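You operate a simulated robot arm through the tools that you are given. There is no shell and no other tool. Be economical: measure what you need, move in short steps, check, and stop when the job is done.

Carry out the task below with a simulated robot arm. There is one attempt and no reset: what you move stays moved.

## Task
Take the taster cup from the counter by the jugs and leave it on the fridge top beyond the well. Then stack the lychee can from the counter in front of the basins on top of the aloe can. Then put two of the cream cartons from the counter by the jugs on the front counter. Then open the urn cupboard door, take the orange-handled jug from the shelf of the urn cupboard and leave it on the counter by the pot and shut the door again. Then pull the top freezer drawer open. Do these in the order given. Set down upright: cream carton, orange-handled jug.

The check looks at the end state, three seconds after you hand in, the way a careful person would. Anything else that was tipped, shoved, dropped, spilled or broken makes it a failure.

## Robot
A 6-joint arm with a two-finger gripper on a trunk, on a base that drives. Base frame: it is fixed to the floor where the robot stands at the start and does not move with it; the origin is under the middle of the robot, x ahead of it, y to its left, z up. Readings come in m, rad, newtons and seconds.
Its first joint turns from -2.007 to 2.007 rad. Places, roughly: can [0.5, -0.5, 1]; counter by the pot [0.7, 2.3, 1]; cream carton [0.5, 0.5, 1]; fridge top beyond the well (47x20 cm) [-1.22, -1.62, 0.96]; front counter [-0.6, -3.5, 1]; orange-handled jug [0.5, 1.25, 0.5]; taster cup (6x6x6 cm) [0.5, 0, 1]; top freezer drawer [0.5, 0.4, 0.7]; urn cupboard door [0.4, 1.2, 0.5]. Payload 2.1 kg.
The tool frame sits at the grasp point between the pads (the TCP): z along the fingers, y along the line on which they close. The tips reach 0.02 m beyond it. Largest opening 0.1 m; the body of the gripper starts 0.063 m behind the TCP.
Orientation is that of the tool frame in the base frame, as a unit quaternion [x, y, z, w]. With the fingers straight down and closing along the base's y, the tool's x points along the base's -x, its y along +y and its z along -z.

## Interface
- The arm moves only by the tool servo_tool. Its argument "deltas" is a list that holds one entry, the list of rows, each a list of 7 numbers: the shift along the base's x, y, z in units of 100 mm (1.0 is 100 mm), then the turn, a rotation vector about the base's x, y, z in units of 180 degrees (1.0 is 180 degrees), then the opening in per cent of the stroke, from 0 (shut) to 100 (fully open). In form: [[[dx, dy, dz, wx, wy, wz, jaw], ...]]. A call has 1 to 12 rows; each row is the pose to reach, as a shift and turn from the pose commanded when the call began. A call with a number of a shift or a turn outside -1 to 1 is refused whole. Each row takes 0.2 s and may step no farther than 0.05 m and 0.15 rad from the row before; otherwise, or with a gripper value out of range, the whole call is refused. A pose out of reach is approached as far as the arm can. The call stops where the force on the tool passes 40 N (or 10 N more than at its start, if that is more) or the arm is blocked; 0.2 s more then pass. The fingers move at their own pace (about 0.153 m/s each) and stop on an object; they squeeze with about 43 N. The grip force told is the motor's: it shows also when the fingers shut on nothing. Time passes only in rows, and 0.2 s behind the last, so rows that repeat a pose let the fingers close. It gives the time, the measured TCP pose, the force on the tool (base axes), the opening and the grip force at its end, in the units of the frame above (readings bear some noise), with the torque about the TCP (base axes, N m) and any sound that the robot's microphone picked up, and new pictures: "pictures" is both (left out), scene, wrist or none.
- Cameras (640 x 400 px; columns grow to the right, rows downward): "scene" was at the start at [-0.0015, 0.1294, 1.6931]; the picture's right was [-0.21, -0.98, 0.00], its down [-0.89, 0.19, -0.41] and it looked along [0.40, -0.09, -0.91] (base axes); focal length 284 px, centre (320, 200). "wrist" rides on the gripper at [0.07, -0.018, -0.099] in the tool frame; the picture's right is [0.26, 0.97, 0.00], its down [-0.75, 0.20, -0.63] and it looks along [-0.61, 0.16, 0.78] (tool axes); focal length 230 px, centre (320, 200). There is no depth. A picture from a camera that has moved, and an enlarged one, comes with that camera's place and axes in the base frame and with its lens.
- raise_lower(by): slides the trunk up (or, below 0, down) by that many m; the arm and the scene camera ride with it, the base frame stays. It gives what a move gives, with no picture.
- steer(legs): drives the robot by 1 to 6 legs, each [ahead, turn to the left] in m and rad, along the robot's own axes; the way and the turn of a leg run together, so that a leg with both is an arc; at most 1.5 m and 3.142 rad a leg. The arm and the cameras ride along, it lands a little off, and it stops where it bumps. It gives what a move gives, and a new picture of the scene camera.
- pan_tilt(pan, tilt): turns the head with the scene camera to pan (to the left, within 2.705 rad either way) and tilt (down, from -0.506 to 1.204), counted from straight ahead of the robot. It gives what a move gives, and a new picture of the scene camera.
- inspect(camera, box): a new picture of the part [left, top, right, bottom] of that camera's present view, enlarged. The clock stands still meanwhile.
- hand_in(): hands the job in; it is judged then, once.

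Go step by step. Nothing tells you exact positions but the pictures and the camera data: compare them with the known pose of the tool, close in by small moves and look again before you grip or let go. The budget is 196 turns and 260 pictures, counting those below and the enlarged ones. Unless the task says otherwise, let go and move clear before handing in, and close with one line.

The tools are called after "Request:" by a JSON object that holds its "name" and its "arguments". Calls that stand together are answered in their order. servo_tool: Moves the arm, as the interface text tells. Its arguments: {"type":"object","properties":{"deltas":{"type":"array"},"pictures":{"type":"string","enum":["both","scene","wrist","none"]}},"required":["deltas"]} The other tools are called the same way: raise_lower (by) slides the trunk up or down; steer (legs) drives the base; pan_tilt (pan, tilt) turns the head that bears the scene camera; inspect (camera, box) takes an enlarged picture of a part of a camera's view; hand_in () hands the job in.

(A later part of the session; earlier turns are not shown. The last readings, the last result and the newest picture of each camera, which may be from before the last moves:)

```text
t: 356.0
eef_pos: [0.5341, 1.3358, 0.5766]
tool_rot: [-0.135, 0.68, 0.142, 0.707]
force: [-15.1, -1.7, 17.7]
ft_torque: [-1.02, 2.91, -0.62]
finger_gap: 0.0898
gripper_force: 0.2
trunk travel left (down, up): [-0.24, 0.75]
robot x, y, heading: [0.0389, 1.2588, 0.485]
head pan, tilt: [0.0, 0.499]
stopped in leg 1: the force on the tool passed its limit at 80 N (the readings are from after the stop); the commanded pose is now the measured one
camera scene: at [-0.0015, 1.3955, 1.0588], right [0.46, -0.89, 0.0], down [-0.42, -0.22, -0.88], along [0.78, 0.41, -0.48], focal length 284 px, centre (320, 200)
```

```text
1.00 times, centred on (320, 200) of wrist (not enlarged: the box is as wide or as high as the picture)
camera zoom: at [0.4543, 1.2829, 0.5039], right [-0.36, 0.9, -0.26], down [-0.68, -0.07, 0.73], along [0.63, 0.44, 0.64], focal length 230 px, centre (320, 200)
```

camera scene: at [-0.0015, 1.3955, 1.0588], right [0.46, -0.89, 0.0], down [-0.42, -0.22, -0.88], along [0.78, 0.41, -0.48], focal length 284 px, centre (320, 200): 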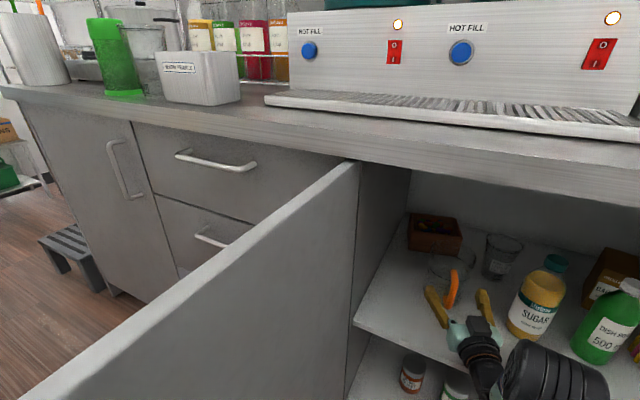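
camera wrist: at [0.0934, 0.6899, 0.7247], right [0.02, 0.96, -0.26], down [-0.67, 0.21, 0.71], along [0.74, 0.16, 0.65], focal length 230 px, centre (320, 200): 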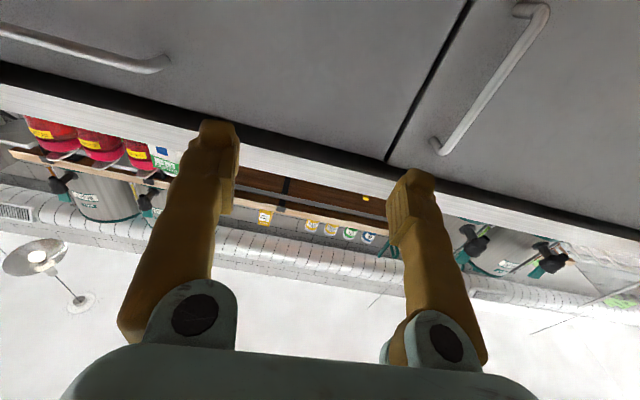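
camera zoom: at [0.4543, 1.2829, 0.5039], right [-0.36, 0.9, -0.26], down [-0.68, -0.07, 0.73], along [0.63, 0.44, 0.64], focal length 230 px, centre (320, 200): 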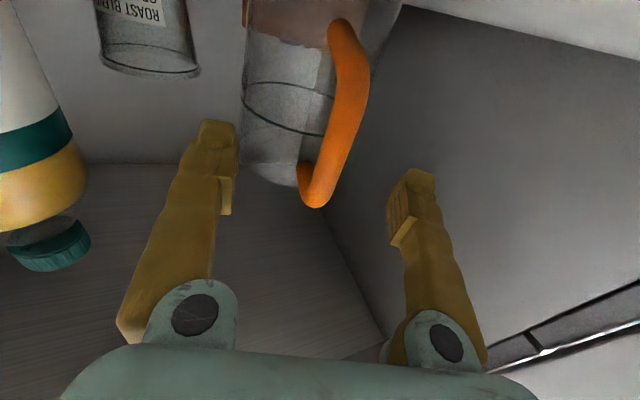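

Something under the gripper (probably the camera) touched the shelf edge. I'll back off and tilt the nose down by 20° so the underside rises.

Request:
{"name": "steer", "arguments": {"legs": [[-0.07, 0]]}}

Request:
{"name": "servo_tool", "arguments": {"deltas": [[[0, 0, 0.05, -0.0145, 0.034, 0, 90], [0, 0, 0.1, -0.029, 0.068, 0, 90], [0, 0, 0.1, -0.0434, 0.1025, 0, 90]]]}}

```text
t: 357.0
eef_pos: [0.474, 1.3061, 0.574]
tool_rot: [-0.136, 0.681, 0.144, 0.705]
force: [-0.2, 0.0, 0.2]
ft_torque: [0.01, -0.02, -0.02]
finger_gap: 0.09
gripper_force: 0.1
trunk travel left (down, up): [-0.24, 0.75]
robot x, y, heading: [-0.024, 1.2244, 0.485]
head pan, tilt: [0.0, 0.499]
camera scene: at [-0.0598, 1.3631, 1.0588], right [0.47, -0.88, 0.0], down [-0.42, -0.22, -0.88], along [0.78, 0.41, -0.48], focal length 284 px, centre (320, 200)
```

scene: 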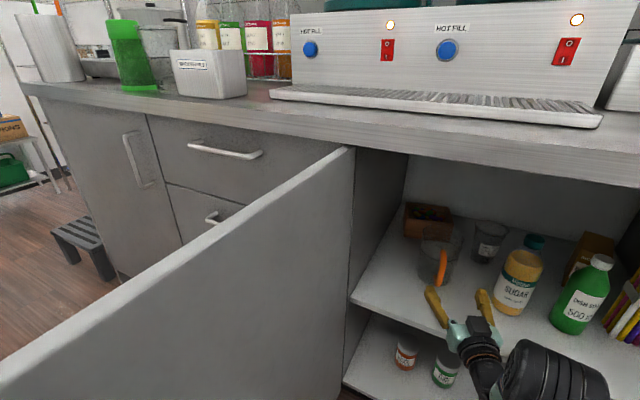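

```text
t: 357.8
eef_pos: [0.4733, 1.3057, 0.5841]
tool_rot: [-0.16, 0.794, 0.117, 0.575]
force: [0.4, -0.1, -0.3]
ft_torque: [0.0, 0.0, 0.02]
finger_gap: 0.0899
gripper_force: 0.1
trunk travel left (down, up): [-0.24, 0.75]
robot x, y, heading: [-0.02, 1.223, 0.485]
head pan, tilt: [0.0, 0.499]
camera scene: at [-0.0598, 1.3631, 1.0588], right [0.47, -0.88, 0.0], down [-0.42, -0.22, -0.88], along [0.78, 0.41, -0.48], focal length 284 px, centre (320, 200)
camera wrist: at [0.3755, 1.2438, 0.5502], right [-0.45, 0.86, -0.24], down [-0.41, 0.04, 0.91], along [0.79, 0.51, 0.34], focal length 230 px, centre (320, 200)
```

scene: 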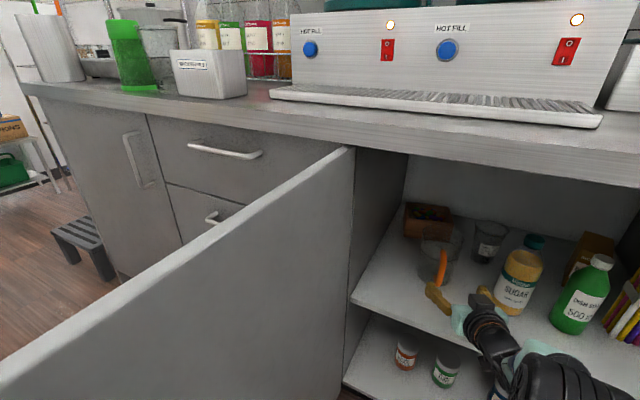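
wrist: 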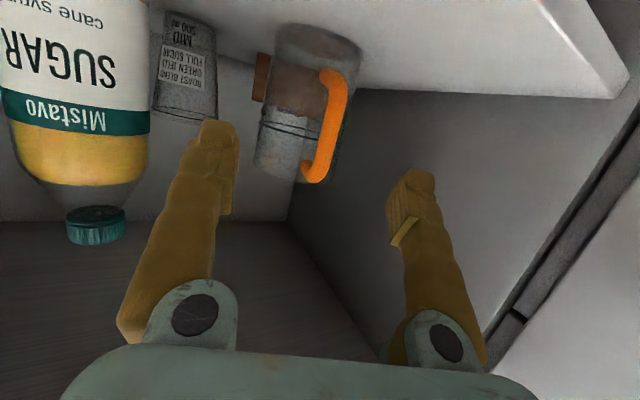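

Clear view: the handle is dead ahead. Moving in.

Request:
{"name": "raise_lower", "arguments": {"by": -0.012}}

Request:
{"name": "steer", "arguments": {"legs": [[0.085, 0]]}}

Request:
{"name": "inspect", "arguments": {"camera": "wrist", "box": [0, 0, 640, 400]}}

```text
t: 358.4
eef_pos: [0.4733, 1.3056, 0.5718]
tool_rot: [-0.159, 0.794, 0.117, 0.575]
force: [0.1, -0.5, 0.0]
ft_torque: [0.01, 0.0, -0.02]
finger_gap: 0.0902
gripper_force: 0.1
trunk travel left (down, up): [-0.228, 0.762]
robot x, y, heading: [-0.0231, 1.2247, 0.482]
head pan, tilt: [0.0, 0.499]
```

```text
t: 359.5
eef_pos: [0.5502, 1.3454, 0.5726]
tool_rot: [-0.158, 0.794, 0.116, 0.576]
force: [0.0, 0.3, -1.0]
ft_torque: [0.03, -0.01, 0.0]
finger_gap: 0.0903
gripper_force: 0.1
trunk travel left (down, up): [-0.228, 0.762]
robot x, y, heading: [0.0546, 1.2628, 0.481]
head pan, tilt: [0.0, 0.499]
camera scene: at [0.0163, 1.4031, 1.0468], right [0.47, -0.89, 0.0], down [-0.42, -0.22, -0.88], along [0.78, 0.41, -0.48], focal length 284 px, centre (320, 200)
```

scene: 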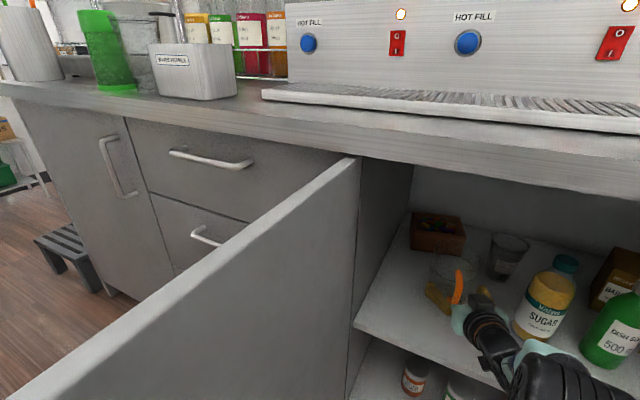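

```text
1.00 times, centred on (320, 200) of wrist (not enlarged: the box is as wide or as high as the picture)
camera zoom: at [0.4515, 1.2831, 0.5379], right [-0.45, 0.86, -0.24], down [-0.41, 0.04, 0.91], along [0.79, 0.51, 0.34], focal length 230 px, centre (320, 200)
```

zoom: 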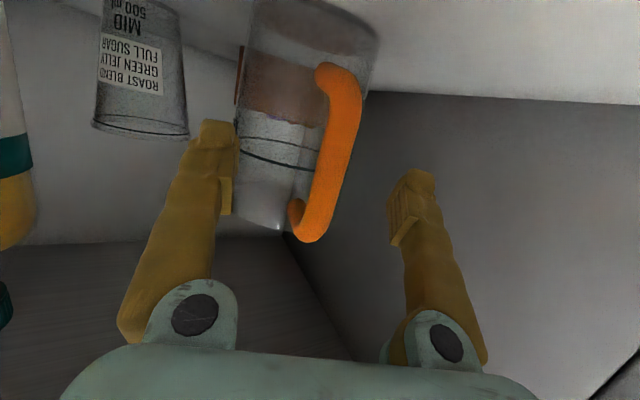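

The handle is between the pads. Closing.

Request:
{"name": "servo_tool", "arguments": {"deltas": [[[0, 0, 0, 0, 0, 0, 60], [0, 0, 0, 0, 0, 0, 35], [0, 0, 0, 0, 0, 0, 12], [0, 0, 0, 0, 0, 0, 5], [0, 0, 0, 0, 0, 0, 5]]]}}

```text
t: 360.7
eef_pos: [0.549, 1.3453, 0.572]
tool_rot: [-0.157, 0.794, 0.116, 0.576]
force: [0.8, 0.3, -0.5]
ft_torque: [0.01, -0.02, -0.03]
finger_gap: 0.0057
gripper_force: 21.0
trunk travel left (down, up): [-0.228, 0.762]
robot x, y, heading: [0.0538, 1.263, 0.479]
head pan, tilt: [0.0, 0.499]
camera scene: at [0.0164, 1.4032, 1.0468], right [0.47, -0.89, 0.0], down [-0.42, -0.22, -0.88], along [0.78, 0.41, -0.48], focal length 284 px, centre (320, 200)
camera wrist: at [0.4515, 1.2831, 0.5379], right [-0.45, 0.86, -0.24], down [-0.41, 0.04, 0.91], along [0.79, 0.51, 0.34], focal length 230 px, centre (320, 200)
```

scene: 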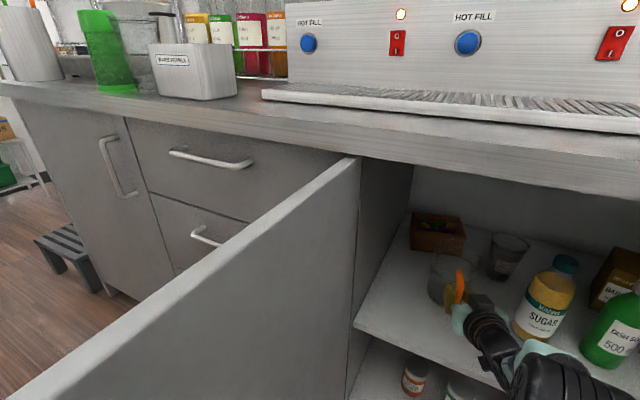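
wrist: 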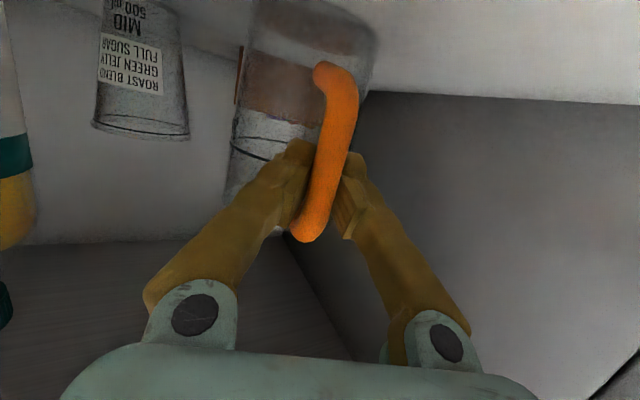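

Squeezing fully, then a small trial lift with the trunk.

Request:
{"name": "servo_tool", "arguments": {"deltas": [[[0, 0, 0, 0, 0, 0, 0], [0, 0, 0, 0, 0, 0, 0]]], "pictures": "none"}}

Request:
{"name": "raise_lower", "arguments": {"by": 0.03}}

Request:
{"name": "inspect", "arguments": {"camera": "wrist", "box": [0, 0, 640, 400]}}

Request:
{"name": "inspect", "arguments": {"camera": "scene", "box": [380, 190, 580, 315]}}

```text
t: 361.3
eef_pos: [0.55, 1.3443, 0.5726]
tool_rot: [-0.158, 0.794, 0.116, 0.576]
force: [0.2, 0.6, 1.1]
ft_torque: [0.01, 0.02, 0.02]
finger_gap: 0.0061
gripper_force: 34.1
trunk travel left (down, up): [-0.228, 0.762]
robot x, y, heading: [0.0536, 1.2617, 0.483]
head pan, tilt: [0.0, 0.499]
```

```text
t: 362.0
eef_pos: [0.5492, 1.345, 0.6029]
tool_rot: [-0.158, 0.794, 0.116, 0.576]
force: [-0.4, -0.1, -1.9]
ft_torque: [-0.06, 0.11, -0.06]
finger_gap: 0.0059
gripper_force: 34.3
trunk travel left (down, up): [-0.258, 0.732]
robot x, y, heading: [0.0544, 1.2651, 0.48]
head pan, tilt: [0.0, 0.499]
```

```text
1.00 times, centred on (320, 200) of wrist (not enlarged: the box is as wide or as high as the picture)
camera zoom: at [0.4516, 1.2831, 0.5678], right [-0.45, 0.86, -0.24], down [-0.41, 0.04, 0.91], along [0.79, 0.51, 0.34], focal length 230 px, centre (320, 200)
```

zoom: 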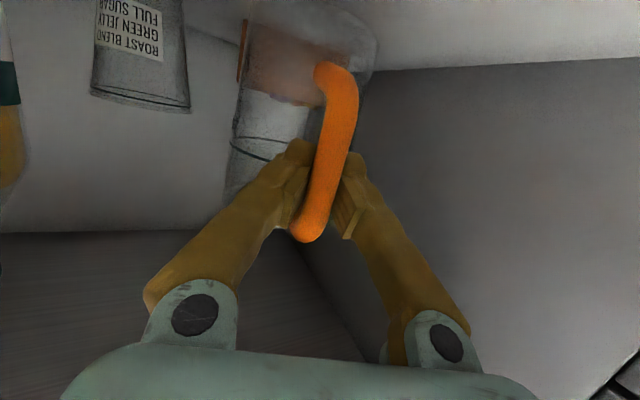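

```text
3.20 times, centred on (480, 252) of scene
camera zoom: at [0.0166, 1.4032, 1.0769], right [0.47, -0.89, 0.0], down [-0.42, -0.22, -0.88], along [0.78, 0.41, -0.48], focal length 909 px, centre (-192, 32)
```

zoom: 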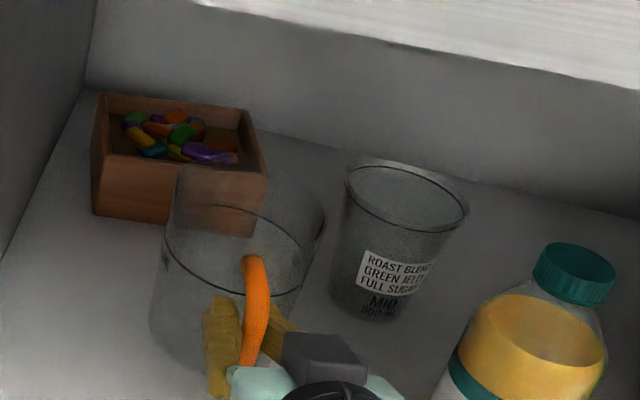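

The jug is lifted and held. I'll reverse straight out of the cupboard, then raise the trunk.

Request:
{"name": "steer", "arguments": {"legs": [[-0.35, 0]]}}

Request:
{"name": "inspect", "arguments": {"camera": "wrist", "box": [0, 0, 640, 400]}}

```text
t: 364.3
eef_pos: [0.2375, 1.1847, 0.6029]
tool_rot: [-0.162, 0.793, 0.119, 0.574]
force: [-0.1, 0.0, -1.8]
ft_torque: [-0.06, 0.13, 0.02]
finger_gap: 0.0061
gripper_force: 33.5
trunk travel left (down, up): [-0.258, 0.732]
robot x, y, heading: [-0.2562, 1.0985, 0.5]
head pan, tilt: [0.0, 0.499]
camera scene: at [-0.2956, 1.2372, 1.0768], right [0.48, -0.88, 0.0], down [-0.42, -0.23, -0.88], along [0.77, 0.42, -0.48], focal length 284 px, centre (320, 200)
```

scene: 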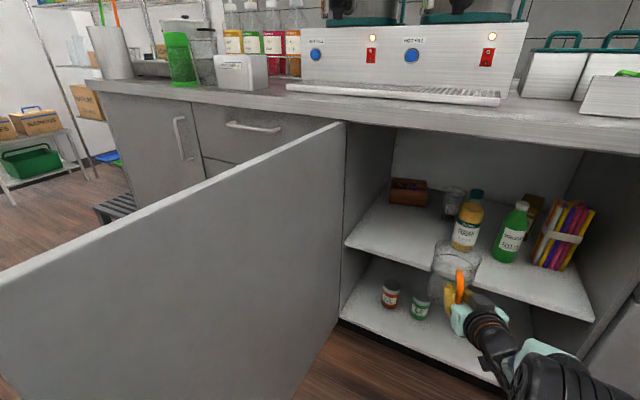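

```text
1.00 times, centred on (320, 200) of wrist (not enlarged: the box is as wide or as high as the picture)
camera zoom: at [0.1407, 1.122, 0.5678], right [-0.46, 0.86, -0.24], down [-0.41, 0.04, 0.91], along [0.79, 0.52, 0.34], focal length 230 px, centre (320, 200)
```

zoom: 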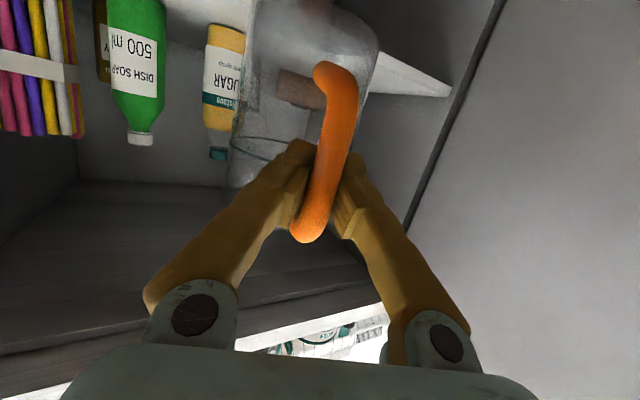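

The jug is out cleanly. Backing further, then raising.

Request:
{"name": "steer", "arguments": {"legs": [[-0.4, 0]]}}

Request:
{"name": "raise_lower", "arguments": {"by": 0.4}}

Request:
{"name": "raise_lower", "arguments": {"by": 0.17}}

Request:
{"name": "steer", "arguments": {"legs": [[0, 1.12]]}}

```text
t: 366.8
eef_pos: [-0.1196, 0.9945, 0.603]
tool_rot: [-0.164, 0.792, 0.12, 0.575]
force: [0.0, -0.4, -1.4]
ft_torque: [0.01, 0.13, 0.01]
finger_gap: 0.0059
gripper_force: 33.8
trunk travel left (down, up): [-0.258, 0.732]
robot x, y, heading: [-0.6106, 0.905, 0.497]
head pan, tilt: [0.0, 0.499]
camera scene: at [-0.6526, 1.0431, 1.0768], right [0.48, -0.88, 0.0], down [-0.42, -0.23, -0.88], along [0.77, 0.42, -0.48], focal length 284 px, centre (320, 200)
```

scene: 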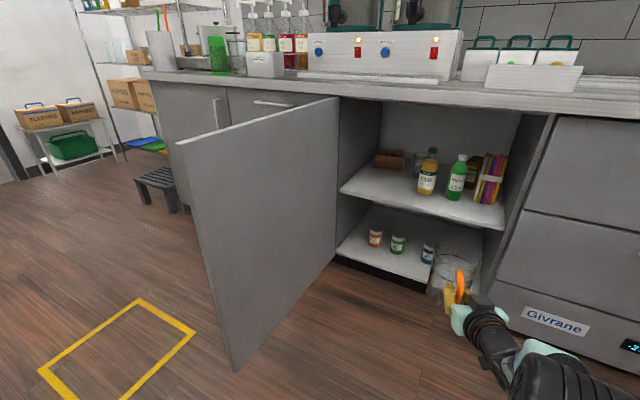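

```text
t: 370.6
eef_pos: [-0.1186, 0.9938, 1.002]
tool_rot: [-0.165, 0.793, 0.121, 0.574]
force: [-0.1, -0.2, -0.9]
ft_torque: [0.01, 0.11, 0.03]
finger_gap: 0.0061
gripper_force: 33.3
trunk travel left (down, up): [-0.658, 0.332]
robot x, y, heading: [-0.6148, 0.9054, 0.5]
head pan, tilt: [0.0, 0.499]
```

```text
t: 372.6
eef_pos: [-0.1187, 0.994, 1.1718]
tool_rot: [-0.164, 0.792, 0.121, 0.575]
force: [-0.8, 0.7, -1.5]
ft_torque: [-0.03, 0.12, -0.01]
finger_gap: 0.0059
gripper_force: 33.3
trunk travel left (down, up): [-0.828, 0.162]
robot x, y, heading: [-0.6137, 0.9063, 0.499]
head pan, tilt: [0.0, 0.499]
```

```text
t: 375.8
eef_pos: [-0.4742, 1.3874, 1.1725]
tool_rot: [-0.559, 0.586, 0.406, 0.423]
force: [0.8, 0.9, -1.6]
ft_torque: [-0.1, 0.03, 0.03]
finger_gap: 0.006
gripper_force: 33.2
trunk travel left (down, up): [-0.828, 0.162]
robot x, y, heading: [-0.6138, 0.9035, 1.616]
head pan, tilt: [0.0, 0.499]
camera scene: at [-0.7536, 0.9312, 1.6468], right [1.0, 0.04, 0.0], down [0.02, -0.48, -0.88], along [-0.04, 0.88, -0.48], focal length 284 px, centre (320, 200)
```

scene: 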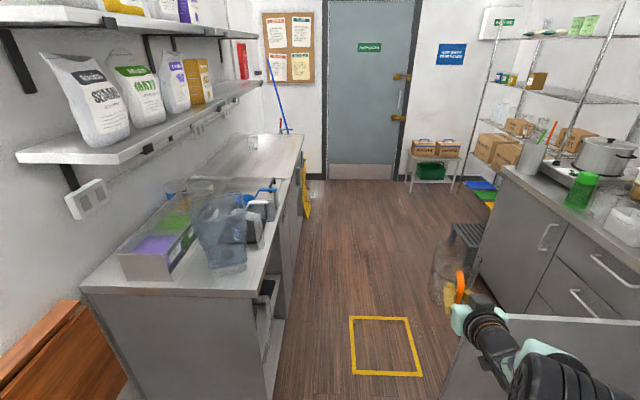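

I'm lined up with the gap between the door and the opposite cabinet. Driving through and turning toward the pot counter.

Request:
{"name": "steer", "arguments": {"legs": [[1.3, 0], [0, -1.6]]}}

Request:
{"name": "pan_tilt", "arguments": {"pan": 0.0, "tilt": 0.7}}

```text
t: 386.1
eef_pos: [-0.1744, 2.043, 1.1729]
tool_rot: [0.036, 0.809, -0.025, 0.586]
force: [0.5, -0.8, -1.5]
ft_torque: [0.02, 0.12, 0.01]
finger_gap: 0.006
gripper_force: 32.4
trunk travel left (down, up): [-0.828, 0.162]
robot x, y, heading: [-0.6496, 2.2015, 0.004]
head pan, tilt: [0.0, 0.499]
camera scene: at [-0.6212, 2.3398, 1.6468], right [0.0, -1.0, 0.0], down [-0.48, 0.0, -0.88], along [0.88, 0.0, -0.48], focal length 284 px, centre (320, 200)
```

scene: 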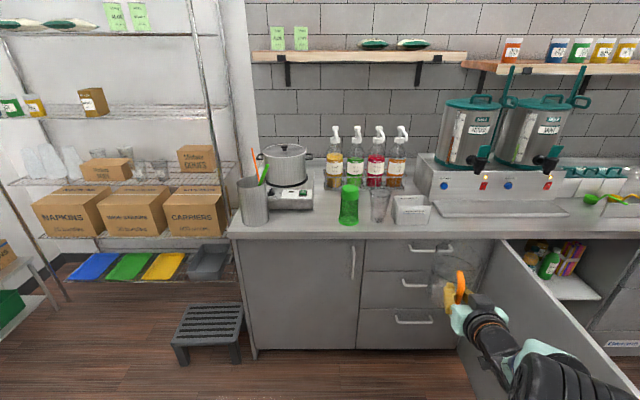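

```text
t: 386.9
eef_pos: [-0.1758, 2.0426, 1.1727]
tool_rot: [0.036, 0.808, -0.024, 0.587]
force: [-0.6, 0.1, -2.0]
ft_torque: [0.07, 0.1, 0.01]
finger_gap: 0.0058
gripper_force: 32.8
trunk travel left (down, up): [-0.828, 0.162]
robot x, y, heading: [-0.6477, 2.1964, 0.007]
head pan, tilt: [0.0, 0.7]
camera scene: at [-0.6272, 2.3397, 1.6292], right [0.0, -1.0, 0.0], down [-0.64, 0.0, -0.77], along [0.77, 0.0, -0.64], focal length 284 px, centre (320, 200)
```

scene: 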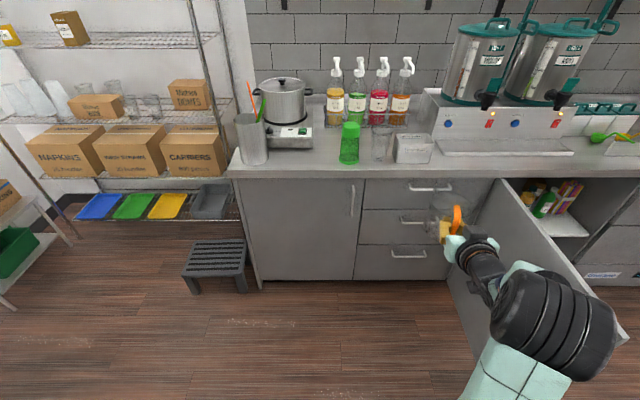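

There is free counter in front of the pot's scale, around (0.50, 2.42), left of the green cup. Moving in front of it.

Request:
{"name": "steer", "arguments": {"legs": [[0, 0.82], [0.514, 0], [0, -0.827], [0.1, 0]]}}

```text
t: 394.9
eef_pos: [0.2707, 2.4485, 1.1777]
tool_rot: [0.023, 0.806, -0.015, 0.591]
force: [-0.8, 0.0, -1.5]
ft_torque: [0.02, 0.08, 0.01]
finger_gap: 0.006
gripper_force: 32.7
trunk travel left (down, up): [-0.828, 0.162]
robot x, y, heading: [-0.2026, 2.5918, 0.031]
head pan, tilt: [0.0, 0.7]
camera scene: at [-0.1929, 2.7337, 1.6295], right [0.03, -1.0, 0.0], down [-0.64, -0.02, -0.77], along [0.77, 0.03, -0.64], focal length 284 px, centre (320, 200)
```

scene: 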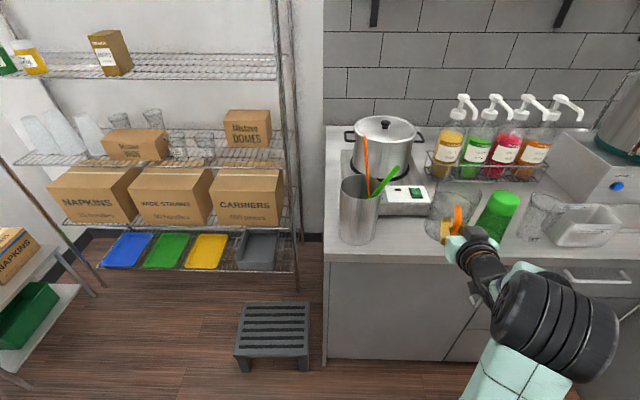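

Request:
{"name": "inspect", "arguments": {"camera": "scene", "box": [340, 150, 540, 275]}}

Request:
{"name": "inspect", "arguments": {"camera": "wrist", "box": [0, 0, 640, 400]}}

```text
3.20 times, centred on (440, 212) of scene
camera zoom: at [-0.1929, 2.7337, 1.6295], right [0.03, -1.0, 0.0], down [-0.64, -0.02, -0.77], along [0.77, 0.03, -0.64], focal length 909 px, centre (-64, 160)
```

zoom: 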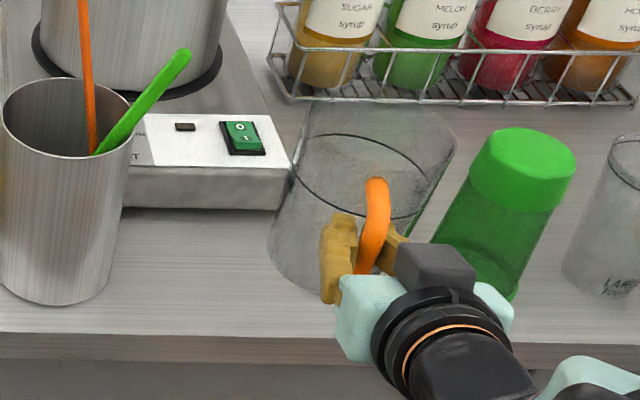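

```text
1.00 times, centred on (320, 200) of wrist (not enlarged: the box is as wide or as high as the picture)
camera zoom: at [0.1557, 2.4367, 1.142], right [-0.02, 0.97, -0.24], down [-0.36, 0.22, 0.91], along [0.93, 0.11, 0.35], focal length 230 px, centre (320, 200)
```

zoom: 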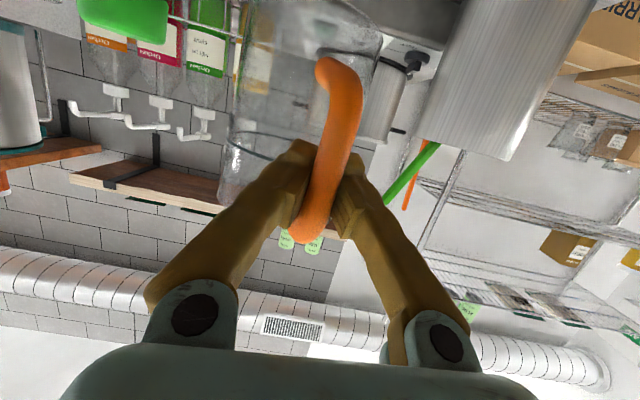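

The jug is about 11 cm wide and the free patch is roughly 0.18 × 0.33 m, centred near (0.475, 2.41). Small turn and forward to bring the jug over it.

Request:
{"name": "steer", "arguments": {"legs": [[0, -0.05], [0.143, 0]]}}

Request:
{"name": "inspect", "arguments": {"camera": "scene", "box": [340, 150, 540, 275]}}

```text
t: 396.7
eef_pos: [0.4144, 2.4209, 1.1737]
tool_rot: [0.045, 0.807, -0.031, 0.588]
force: [-0.2, -1.2, -1.4]
ft_torque: [0.03, 0.08, 0.0]
finger_gap: 0.0059
gripper_force: 32.3
trunk travel left (down, up): [-0.828, 0.162]
robot x, y, heading: [-0.0533, 2.5878, -0.022]
head pan, tilt: [0.0, 0.7]
camera scene: at [-0.029, 2.7302, 1.6292], right [-0.02, -1.0, 0.0], down [-0.64, 0.01, -0.77], along [0.77, -0.02, -0.64], focal length 284 px, centre (320, 200)
```

scene: 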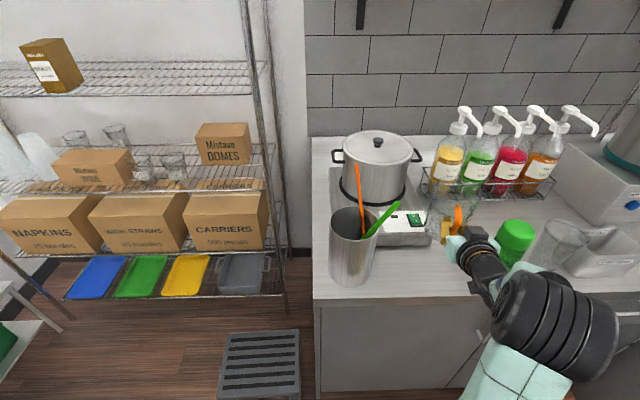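

```text
3.20 times, centred on (440, 212) of scene
camera zoom: at [-0.029, 2.7302, 1.6292], right [-0.02, -1.0, 0.0], down [-0.64, 0.01, -0.77], along [0.77, -0.02, -0.64], focal length 909 px, centre (-64, 160)
```

zoom: 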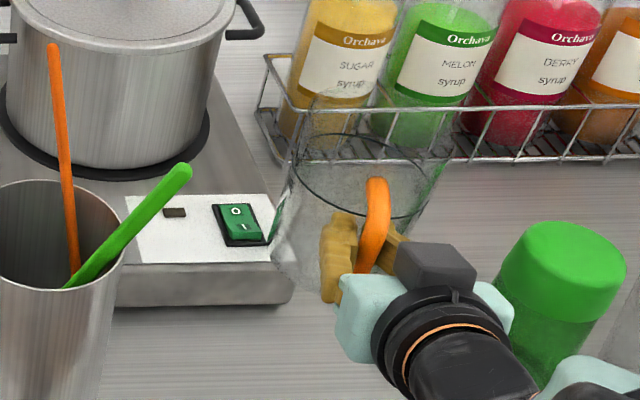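

Centred over the free patch. Lowering by the trunk in stages.

Request:
{"name": "raise_lower", "arguments": {"by": -0.09}}

Request:
{"name": "inspect", "arguments": {"camera": "scene", "box": [340, 150, 540, 275]}}

Request:
{"name": "inspect", "arguments": {"camera": "wrist", "box": [0, 0, 640, 400]}}

```text
t: 397.9
eef_pos: [0.4168, 2.4208, 1.0824]
tool_rot: [0.045, 0.808, -0.032, 0.586]
force: [0.0, -0.2, -2.0]
ft_torque: [0.04, 0.08, -0.02]
finger_gap: 0.0057
gripper_force: 32.9
trunk travel left (down, up): [-0.738, 0.252]
robot x, y, heading: [-0.0547, 2.5912, -0.016]
head pan, tilt: [0.0, 0.7]
```

```text
3.20 times, centred on (440, 212) of scene
camera zoom: at [-0.027, 2.7302, 1.5391], right [-0.02, -1.0, 0.0], down [-0.64, 0.01, -0.76], along [0.76, -0.02, -0.64], focal length 909 px, centre (-64, 160)
```

zoom: 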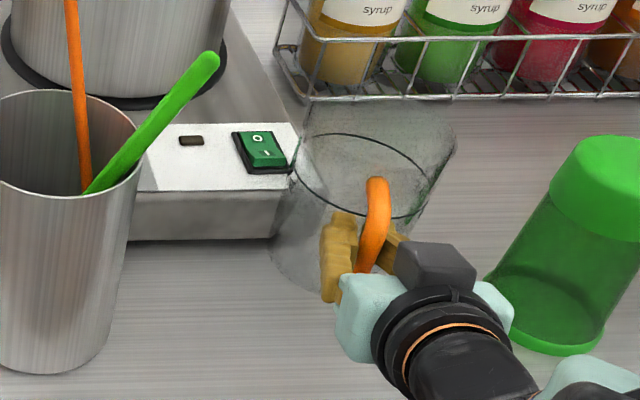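

```text
1.00 times, centred on (320, 200) of wrist (not enlarged: the box is as wide or as high as the picture)
camera zoom: at [0.301, 2.4155, 1.0486], right [0.03, 0.97, -0.24], down [-0.34, 0.24, 0.91], along [0.94, 0.06, 0.34], focal length 230 px, centre (320, 200)
```

zoom: 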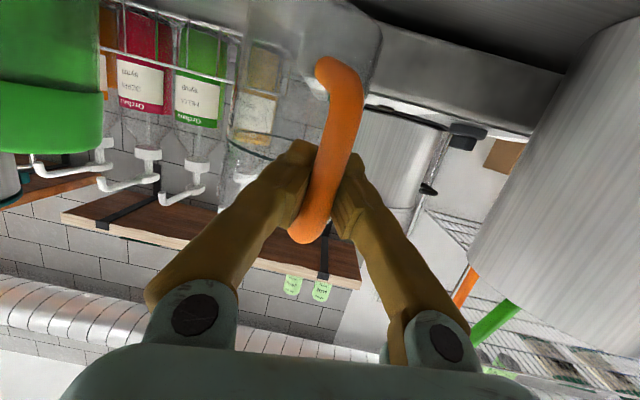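

The jug's back comes close to the scale, so I'll retreat 2 cm and continue lowering.

Request:
{"name": "steer", "arguments": {"legs": [[-0.022, 0]]}}

Request:
{"name": "raise_lower", "arguments": {"by": -0.018}}

Request:
{"name": "inspect", "arguments": {"camera": "scene", "box": [360, 160, 520, 260]}}

```text
t: 398.7
eef_pos: [0.3966, 2.4219, 1.0823]
tool_rot: [0.045, 0.808, -0.031, 0.586]
force: [0.6, -0.3, -2.3]
ft_torque: [0.05, 0.1, 0.01]
finger_gap: 0.006
gripper_force: 32.3
trunk travel left (down, up): [-0.738, 0.252]
robot x, y, heading: [-0.0792, 2.5924, -0.02]
head pan, tilt: [0.0, 0.7]
camera scene: at [-0.0459, 2.7305, 1.539], right [-0.02, -1.0, 0.0], down [-0.65, 0.01, -0.76], along [0.76, -0.01, -0.65], focal length 284 px, centre (320, 200)
```

scene: 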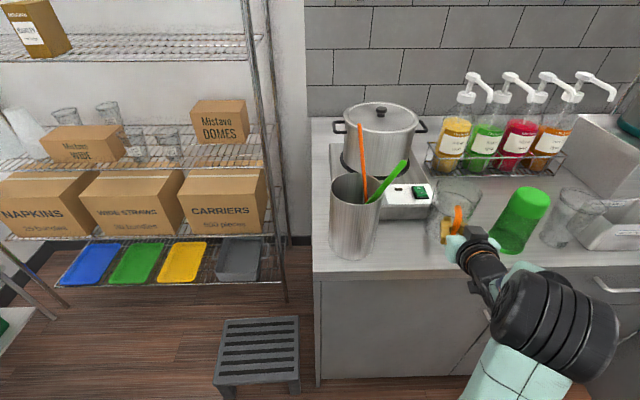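

```text
t: 399.4
eef_pos: [0.3937, 2.4217, 1.0655]
tool_rot: [0.045, 0.808, -0.031, 0.587]
force: [-0.4, 0.1, -1.5]
ft_torque: [0.04, 0.09, 0.02]
finger_gap: 0.0059
gripper_force: 32.2
trunk travel left (down, up): [-0.72, 0.27]
robot x, y, heading: [-0.0776, 2.589, -0.017]
head pan, tilt: [0.0, 0.7]
```

```text
4.00 times, centred on (440, 210) of scene
camera zoom: at [-0.0499, 2.7306, 1.5211], right [-0.02, -1.0, 0.0], down [-0.64, 0.01, -0.77], along [0.76, -0.01, -0.64], focal length 1136 px, centre (-160, 160)
```

zoom: 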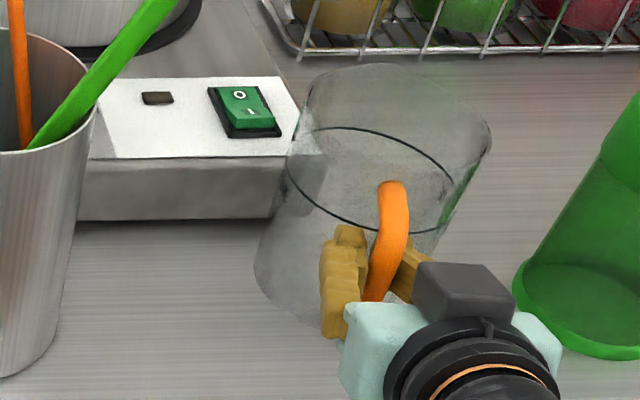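

Clear of everything. Lowering in small steps to contact.

Request:
{"name": "raise_lower", "arguments": {"by": -0.01}}

Request:
{"name": "raise_lower", "arguments": {"by": -0.006}}

```text
t: 400.0
eef_pos: [0.3941, 2.4216, 1.0549]
tool_rot: [0.045, 0.808, -0.032, 0.587]
force: [-0.1, -0.2, -1.1]
ft_torque: [0.0, 0.1, -0.02]
finger_gap: 0.0059
gripper_force: 32.2
trunk travel left (down, up): [-0.71, 0.28]
robot x, y, heading: [-0.0768, 2.5928, -0.016]
head pan, tilt: [0.0, 0.7]
```

```text
t: 400.5
eef_pos: [0.3943, 2.4235, 1.0497]
tool_rot: [0.045, 0.808, -0.032, 0.587]
force: [-0.1, 0.2, -0.6]
ft_torque: [0.05, 0.12, 0.0]
finger_gap: 0.006
gripper_force: 32.4
trunk travel left (down, up): [-0.704, 0.286]
robot x, y, heading: [-0.0772, 2.5894, -0.015]
head pan, tilt: [0.0, 0.7]
```

Request:
{"name": "raise_lower", "arguments": {"by": -0.006}}

Request:
{"name": "raise_lower", "arguments": {"by": -0.006}}

Request:
{"name": "inspect", "arguments": {"camera": "scene", "box": [360, 160, 520, 260]}}

```text
t: 401.1
eef_pos: [0.3931, 2.4217, 1.0446]
tool_rot: [0.044, 0.806, -0.031, 0.589]
force: [-0.8, 0.3, 3.7]
ft_torque: [-0.22, -0.47, -0.06]
finger_gap: 0.0061
gripper_force: 31.9
trunk travel left (down, up): [-0.698, 0.292]
robot x, y, heading: [-0.0729, 2.5888, -0.018]
head pan, tilt: [0.0, 0.7]
```

```text
t: 401.6
eef_pos: [0.3907, 2.4228, 1.0406]
tool_rot: [0.045, 0.806, -0.032, 0.59]
force: [-1.5, 1.1, 16.8]
ft_torque: [-0.02, -0.41, 0.02]
finger_gap: 0.0062
gripper_force: 31.5
trunk travel left (down, up): [-0.692, 0.298]
robot x, y, heading: [-0.0771, 2.5952, -0.018]
head pan, tilt: [0.0, 0.7]
```

```text
4.00 times, centred on (440, 210) of scene
camera zoom: at [-0.0543, 2.7326, 1.4932], right [-0.02, -1.0, 0.0], down [-0.64, 0.01, -0.77], along [0.77, -0.02, -0.64], focal length 1136 px, centre (-160, 160)
```

zoom: 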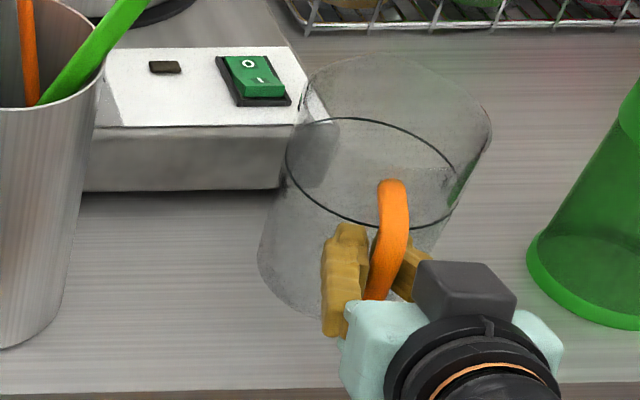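

The jug is resting on the counter. Easing the load and opening.

Request:
{"name": "raise_lower", "arguments": {"by": 0.005}}

Request:
{"name": "servo_tool", "arguments": {"deltas": [[[0, 0, 0, 0, 0, 0, 10], [0, 0, 0, 0, 0, 0, 25], [0, 0, 0, 0, 0, 0, 50], [0, 0, 0, 0, 0, 0, 50]]], "pictures": "wrist"}}

Request:
{"name": "inspect", "arguments": {"camera": "scene", "box": [360, 140, 520, 240]}}

```text
t: 402.2
eef_pos: [0.392, 2.4226, 1.0407]
tool_rot: [0.045, 0.809, -0.031, 0.585]
force: [-1.3, 1.0, -0.4]
ft_torque: [0.02, 0.07, 0.05]
finger_gap: 0.0059
gripper_force: 31.5
trunk travel left (down, up): [-0.697, 0.293]
robot x, y, heading: [-0.0769, 2.5899, -0.02]
head pan, tilt: [0.0, 0.7]
```

```text
t: 403.2
eef_pos: [0.3935, 2.4223, 1.0426]
tool_rot: [0.046, 0.808, -0.032, 0.587]
force: [0.1, 0.4, 0.8]
ft_torque: [-0.03, 0.01, -0.01]
finger_gap: 0.05
gripper_force: 0.1
trunk travel left (down, up): [-0.697, 0.293]
robot x, y, heading: [-0.0784, 2.5899, -0.019]
head pan, tilt: [0.0, 0.7]
camera wrist: at [0.2788, 2.4162, 1.0077], right [0.03, 0.97, -0.24], down [-0.34, 0.24, 0.91], along [0.94, 0.06, 0.34], focal length 230 px, centre (320, 200)
```

wrist: 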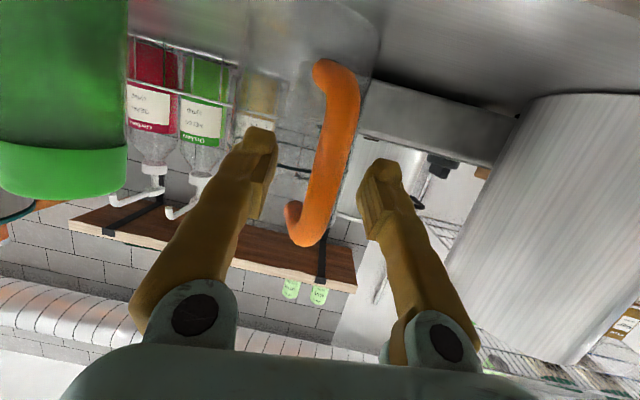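

```text
4.00 times, centred on (440, 190) of scene
camera zoom: at [-0.0496, 2.7308, 1.4981], right [-0.02, -1.0, 0.0], down [-0.64, 0.01, -0.76], along [0.76, -0.01, -0.64], focal length 1136 px, centre (-160, 240)
```

zoom: 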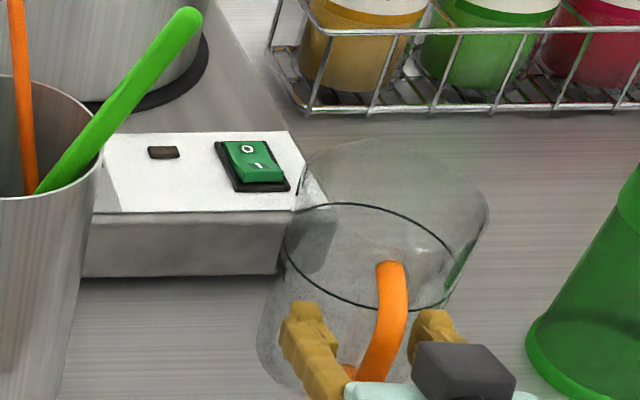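

The jug stands with its handle free. Backing straight out.

Request:
{"name": "servo_tool", "arguments": {"deltas": [[[0, 0, 0, 0, 0, 0, 75], [0, 0, 0, 0, 0, 0, 75]]], "pictures": "none"}}

Request:
{"name": "steer", "arguments": {"legs": [[-0.3, 0]]}}

```text
t: 403.8
eef_pos: [0.3946, 2.4218, 1.0436]
tool_rot: [0.045, 0.808, -0.031, 0.587]
force: [0.0, -0.3, -0.2]
ft_torque: [-0.01, 0.0, -0.01]
finger_gap: 0.0752
gripper_force: 0.0
trunk travel left (down, up): [-0.697, 0.293]
robot x, y, heading: [-0.0779, 2.5913, -0.017]
head pan, tilt: [0.0, 0.7]
```

```text
t: 405.8
eef_pos: [0.1015, 2.4327, 1.0433]
tool_rot: [0.038, 0.808, -0.027, 0.588]
force: [-0.2, 0.4, 0.1]
ft_torque: [0.0, 0.01, 0.03]
finger_gap: 0.0748
gripper_force: 0.1
trunk travel left (down, up): [-0.697, 0.293]
robot x, y, heading: [-0.3728, 2.5941, -0.005]
head pan, tilt: [0.0, 0.7]
camera scene: at [-0.3468, 2.7347, 1.4981], right [0.0, -1.0, 0.0], down [-0.64, 0.0, -0.76], along [0.76, 0.0, -0.64], focal length 284 px, centre (320, 200)
```

scene: 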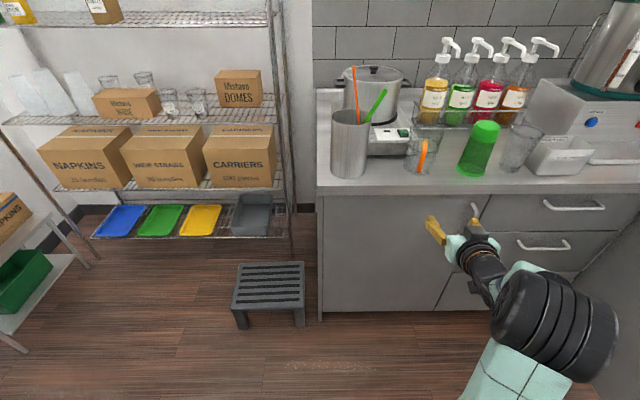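

The jug is upright on the counter by the pot. Now to shut the door: lower the tool, close the fingers, and position to push the door from outside.

Request:
{"name": "servo_tool", "arguments": {"deltas": [[[0, 0, 0, 0, 0, 0, 0], [0, 0, 0, 0, 0, 0, 0], [0, 0, 0, 0, 0, 0, 0]]], "pictures": "none"}}

Request:
{"name": "raise_lower", "arguments": {"by": -0.29}}

Request:
{"name": "steer", "arguments": {"legs": [[0, 2.39], [-0.565, 0], [0, 2.32]]}}

```text
t: 406.6
eef_pos: [0.1017, 2.4311, 1.0437]
tool_rot: [0.039, 0.808, -0.027, 0.588]
force: [-0.5, 0.9, -0.6]
ft_torque: [0.01, -0.02, 0.03]
finger_gap: 0.0001
gripper_force: 29.4
trunk travel left (down, up): [-0.697, 0.293]
robot x, y, heading: [-0.3703, 2.5926, -0.007]
head pan, tilt: [0.0, 0.7]
```

```text
t: 409.5
eef_pos: [0.1013, 2.4323, 0.7515]
tool_rot: [0.038, 0.808, -0.026, 0.587]
force: [-0.8, 0.3, -1.2]
ft_torque: [-0.02, 0.0, -0.02]
finger_gap: 0.0
gripper_force: 29.3
trunk travel left (down, up): [-0.407, 0.583]
robot x, y, heading: [-0.3704, 2.5939, -0.003]
head pan, tilt: [0.0, 0.7]
```

```text
t: 424.0
eef_pos: [-0.1037, 1.7259, 0.753]
tool_rot: [0.601, 0.542, -0.435, 0.395]
force: [0.0, -1.1, 0.7]
ft_torque: [0.0, 0.02, 0.01]
finger_gap: 0.0
gripper_force: 28.8
trunk travel left (down, up): [-0.407, 0.583]
robot x, y, heading: [0.0594, 2.1967, -1.578]
head pan, tilt: [0.0, 0.7]
camera scene: at [0.1991, 2.1729, 1.2081], right [-1.0, 0.01, 0.0], down [0.01, 0.64, -0.76], along [-0.01, -0.76, -0.64], focal length 284 px, centre (320, 200)
```

scene: 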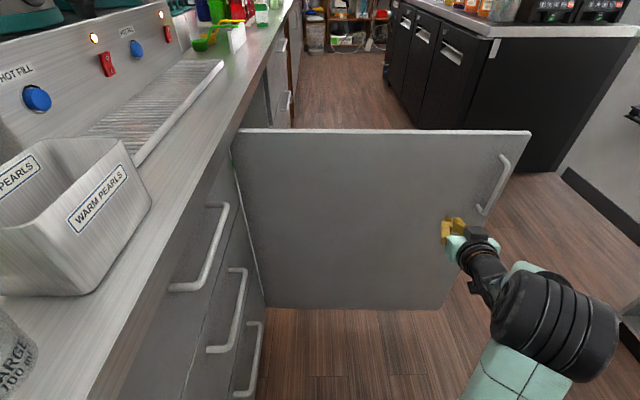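

In position behind the open door. Driving forward to push it.

Request:
{"name": "steer", "arguments": {"legs": [[0.4, 0]]}}

```text
t: 426.6
eef_pos: [-0.1105, 1.3098, 0.752]
tool_rot: [0.601, 0.542, -0.435, 0.394]
force: [-0.3, -0.1, -0.4]
ft_torque: [0.01, -0.02, 0.01]
finger_gap: 0.0
gripper_force: 29.9
trunk travel left (down, up): [-0.407, 0.583]
robot x, y, heading: [0.0535, 1.7853, -1.588]
head pan, tilt: [0.0, 0.7]
camera scene: at [0.1938, 1.7569, 1.2081], right [-1.0, 0.01, 0.0], down [0.01, 0.64, -0.76], along [-0.01, -0.76, -0.64], focal length 284 px, centre (320, 200)
```

scene: 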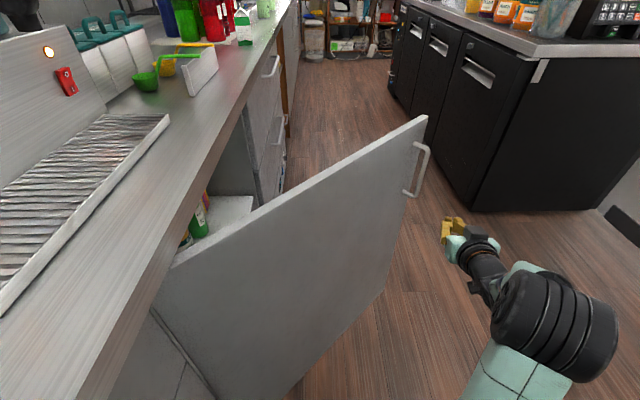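

The door is at about 45°. I'll come around to face the cabinet and finish the push straight in.

Request:
{"name": "steer", "arguments": {"legs": [[0, -0.785], [0.77, 0], [0, -2.0], [0, -1.91]]}}

```text
t: 442.2
eef_pos: [-0.0265, 1.0928, 0.7526]
tool_rot: [0.04, 0.808, -0.028, 0.587]
force: [-0.5, 0.5, 0.3]
ft_torque: [0.02, -0.02, 0.0]
finger_gap: 0.0002
gripper_force: 29.2
trunk travel left (down, up): [-0.407, 0.583]
robot x, y, heading: [-0.4992, 1.255, -0.006]
head pan, tilt: [0.0, 0.7]
camera scene: at [-0.4744, 1.3954, 1.2081], right [-0.01, -1.0, 0.0], down [-0.64, 0.0, -0.76], along [0.76, 0.0, -0.64], focal length 284 px, centre (320, 200)
```

scene: 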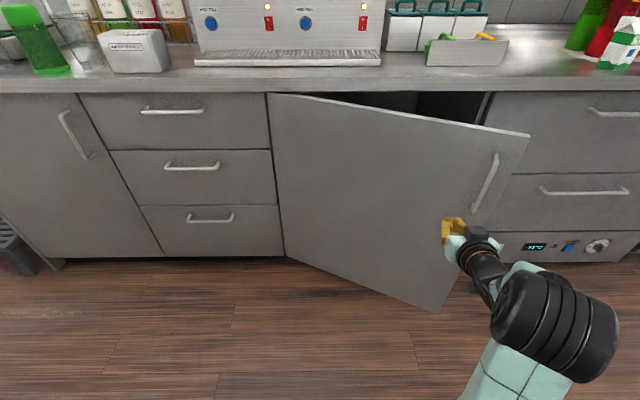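

The door is nearly closed. Driving forward to push it shut.

Request:
{"name": "steer", "arguments": {"legs": [[0.36, 0]]}}

```text
t: 444.5
eef_pos: [0.3421, 1.0866, 0.7527]
tool_rot: [0.043, 0.808, -0.03, 0.587]
force: [0.4, 0.3, -0.4]
ft_torque: [0.0, -0.01, 0.0]
finger_gap: 0.0
gripper_force: 29.6
trunk travel left (down, up): [-0.407, 0.583]
robot x, y, heading: [-0.1308, 1.2547, -0.009]
head pan, tilt: [0.0, 0.7]
camera scene: at [-0.1035, 1.3919, 1.2081], right [-0.01, -1.0, 0.0], down [-0.64, 0.01, -0.76], along [0.76, -0.01, -0.64], focal length 284 px, centre (320, 200)
```

scene: 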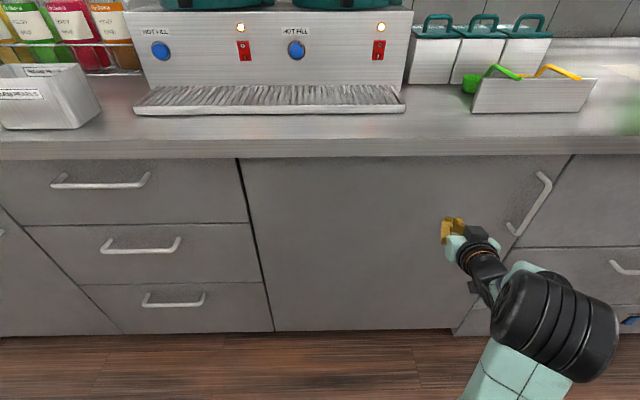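

It looks shut; a gentle final press to be sure.

Request:
{"name": "steer", "arguments": {"legs": [[0.06, 0]]}}

Request:
{"name": "steer", "arguments": {"legs": [[-0.25, 0]]}}

Request:
{"name": "inspect", "arguments": {"camera": "scene", "box": [340, 90, 640, 280]}}

```text
t: 445.6
eef_pos: [0.3987, 1.0844, 0.7509]
tool_rot: [0.044, 0.81, -0.03, 0.584]
force: [-19.3, 4.3, 6.1]
ft_torque: [0.02, -0.23, 0.21]
finger_gap: 0.0
gripper_force: 29.6
trunk travel left (down, up): [-0.407, 0.583]
robot x, y, heading: [-0.0714, 1.2502, -0.016]
head pan, tilt: [0.0, 0.7]
stopped in leg 1: the force on the tool passed its limit at 50 N (the readings are from after the stop); the commanded pose is now the measured one
camera scene: at [-0.0467, 1.3926, 1.2081], right [-0.01, -1.0, 0.0], down [-0.64, 0.01, -0.77], along [0.77, -0.01, -0.64], focal length 284 px, centre (320, 200)
```

scene: 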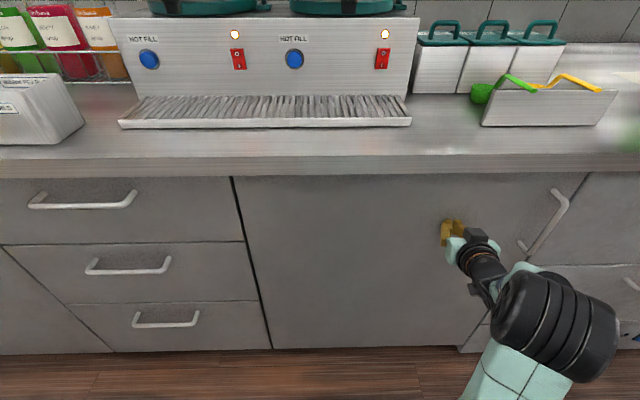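

```text
t: 447.5
eef_pos: [0.1541, 1.0874, 0.7476]
tool_rot: [0.044, 0.812, -0.03, 0.582]
force: [0.2, -0.4, 0.2]
ft_torque: [0.02, 0.02, -0.02]
finger_gap: 0.0001
gripper_force: 29.2
trunk travel left (down, up): [-0.407, 0.583]
robot x, y, heading: [-0.3206, 1.2548, -0.018]
head pan, tilt: [0.0, 0.7]
camera scene: at [-0.2897, 1.3948, 1.2081], right [-0.01, -1.0, 0.0], down [-0.64, 0.01, -0.77], along [0.77, -0.01, -0.64], focal length 284 px, centre (320, 200)
```

scene: 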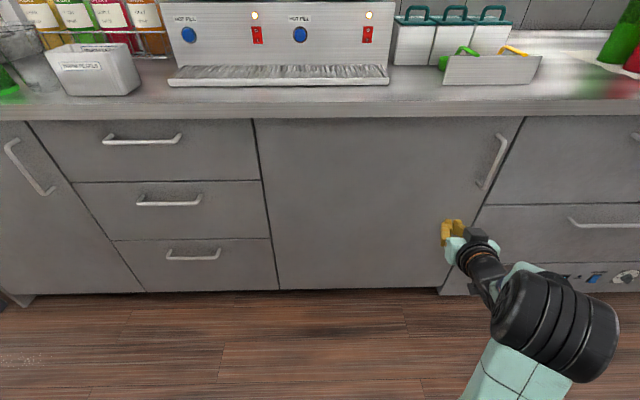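

```text
2.11 times, centred on (490, 185) of scene
camera zoom: at [-0.2897, 1.3948, 1.2081], right [-0.01, -1.0, 0.0], down [-0.64, 0.01, -0.77], along [0.77, -0.01, -0.64], focal length 598 px, centre (-38, 232)
```

zoom: 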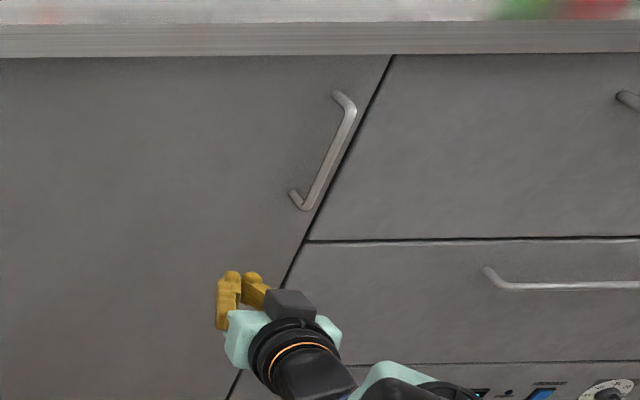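

The door is shut flush. Now the top freezer drawer: its handle is a horizontal bar right of the cupboard. I'll drive in front of it and look.

Request:
{"name": "steer", "arguments": {"legs": [[0, -1.553], [0.7, 0], [0, 1.571]]}}

Request:
{"name": "inspect", "arguments": {"camera": "wrist", "box": [0, 0, 640, 400]}}

```text
t: 458.9
eef_pos: [0.1804, 0.4088, 0.7481]
tool_rot: [0.02, 0.814, -0.012, 0.581]
force: [0.5, 0.2, 0.1]
ft_torque: [-0.01, -0.02, 0.01]
finger_gap: 0.0003
gripper_force: 29.6
trunk travel left (down, up): [-0.407, 0.583]
robot x, y, heading: [-0.3007, 0.5464, 0.042]
head pan, tilt: [0.0, 0.7]
camera scene: at [-0.2801, 0.6886, 1.2081], right [0.04, -1.0, 0.0], down [-0.64, -0.03, -0.76], along [0.76, 0.03, -0.64], focal length 284 px, centre (320, 200)
```

scene: 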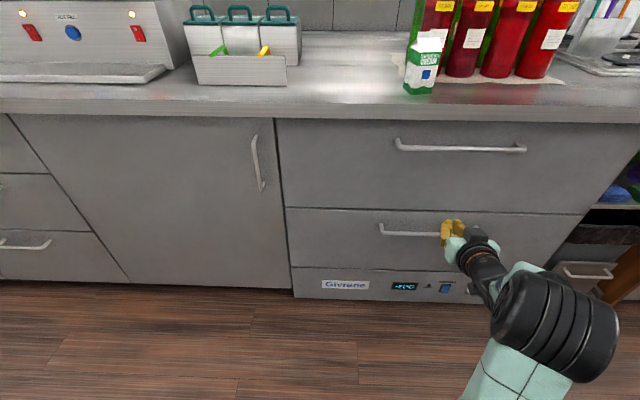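

```text
1.00 times, centred on (320, 200) of wrist (not enlarged: the box is as wide or as high as the picture)
camera zoom: at [0.0647, 0.3954, 0.7148], right [-0.04, 0.97, -0.24], down [-0.34, 0.21, 0.91], along [0.94, 0.12, 0.33], focal length 230 px, centre (320, 200)
```

zoom: 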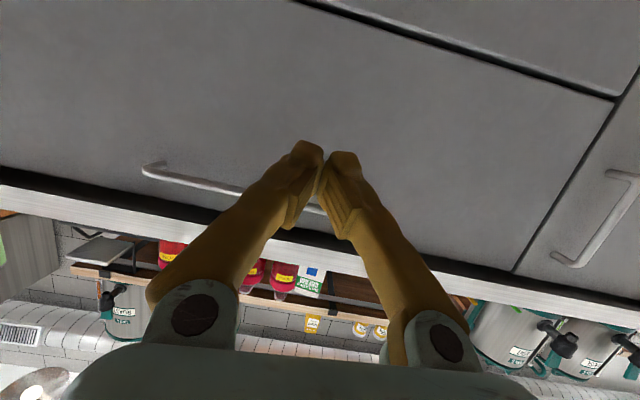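

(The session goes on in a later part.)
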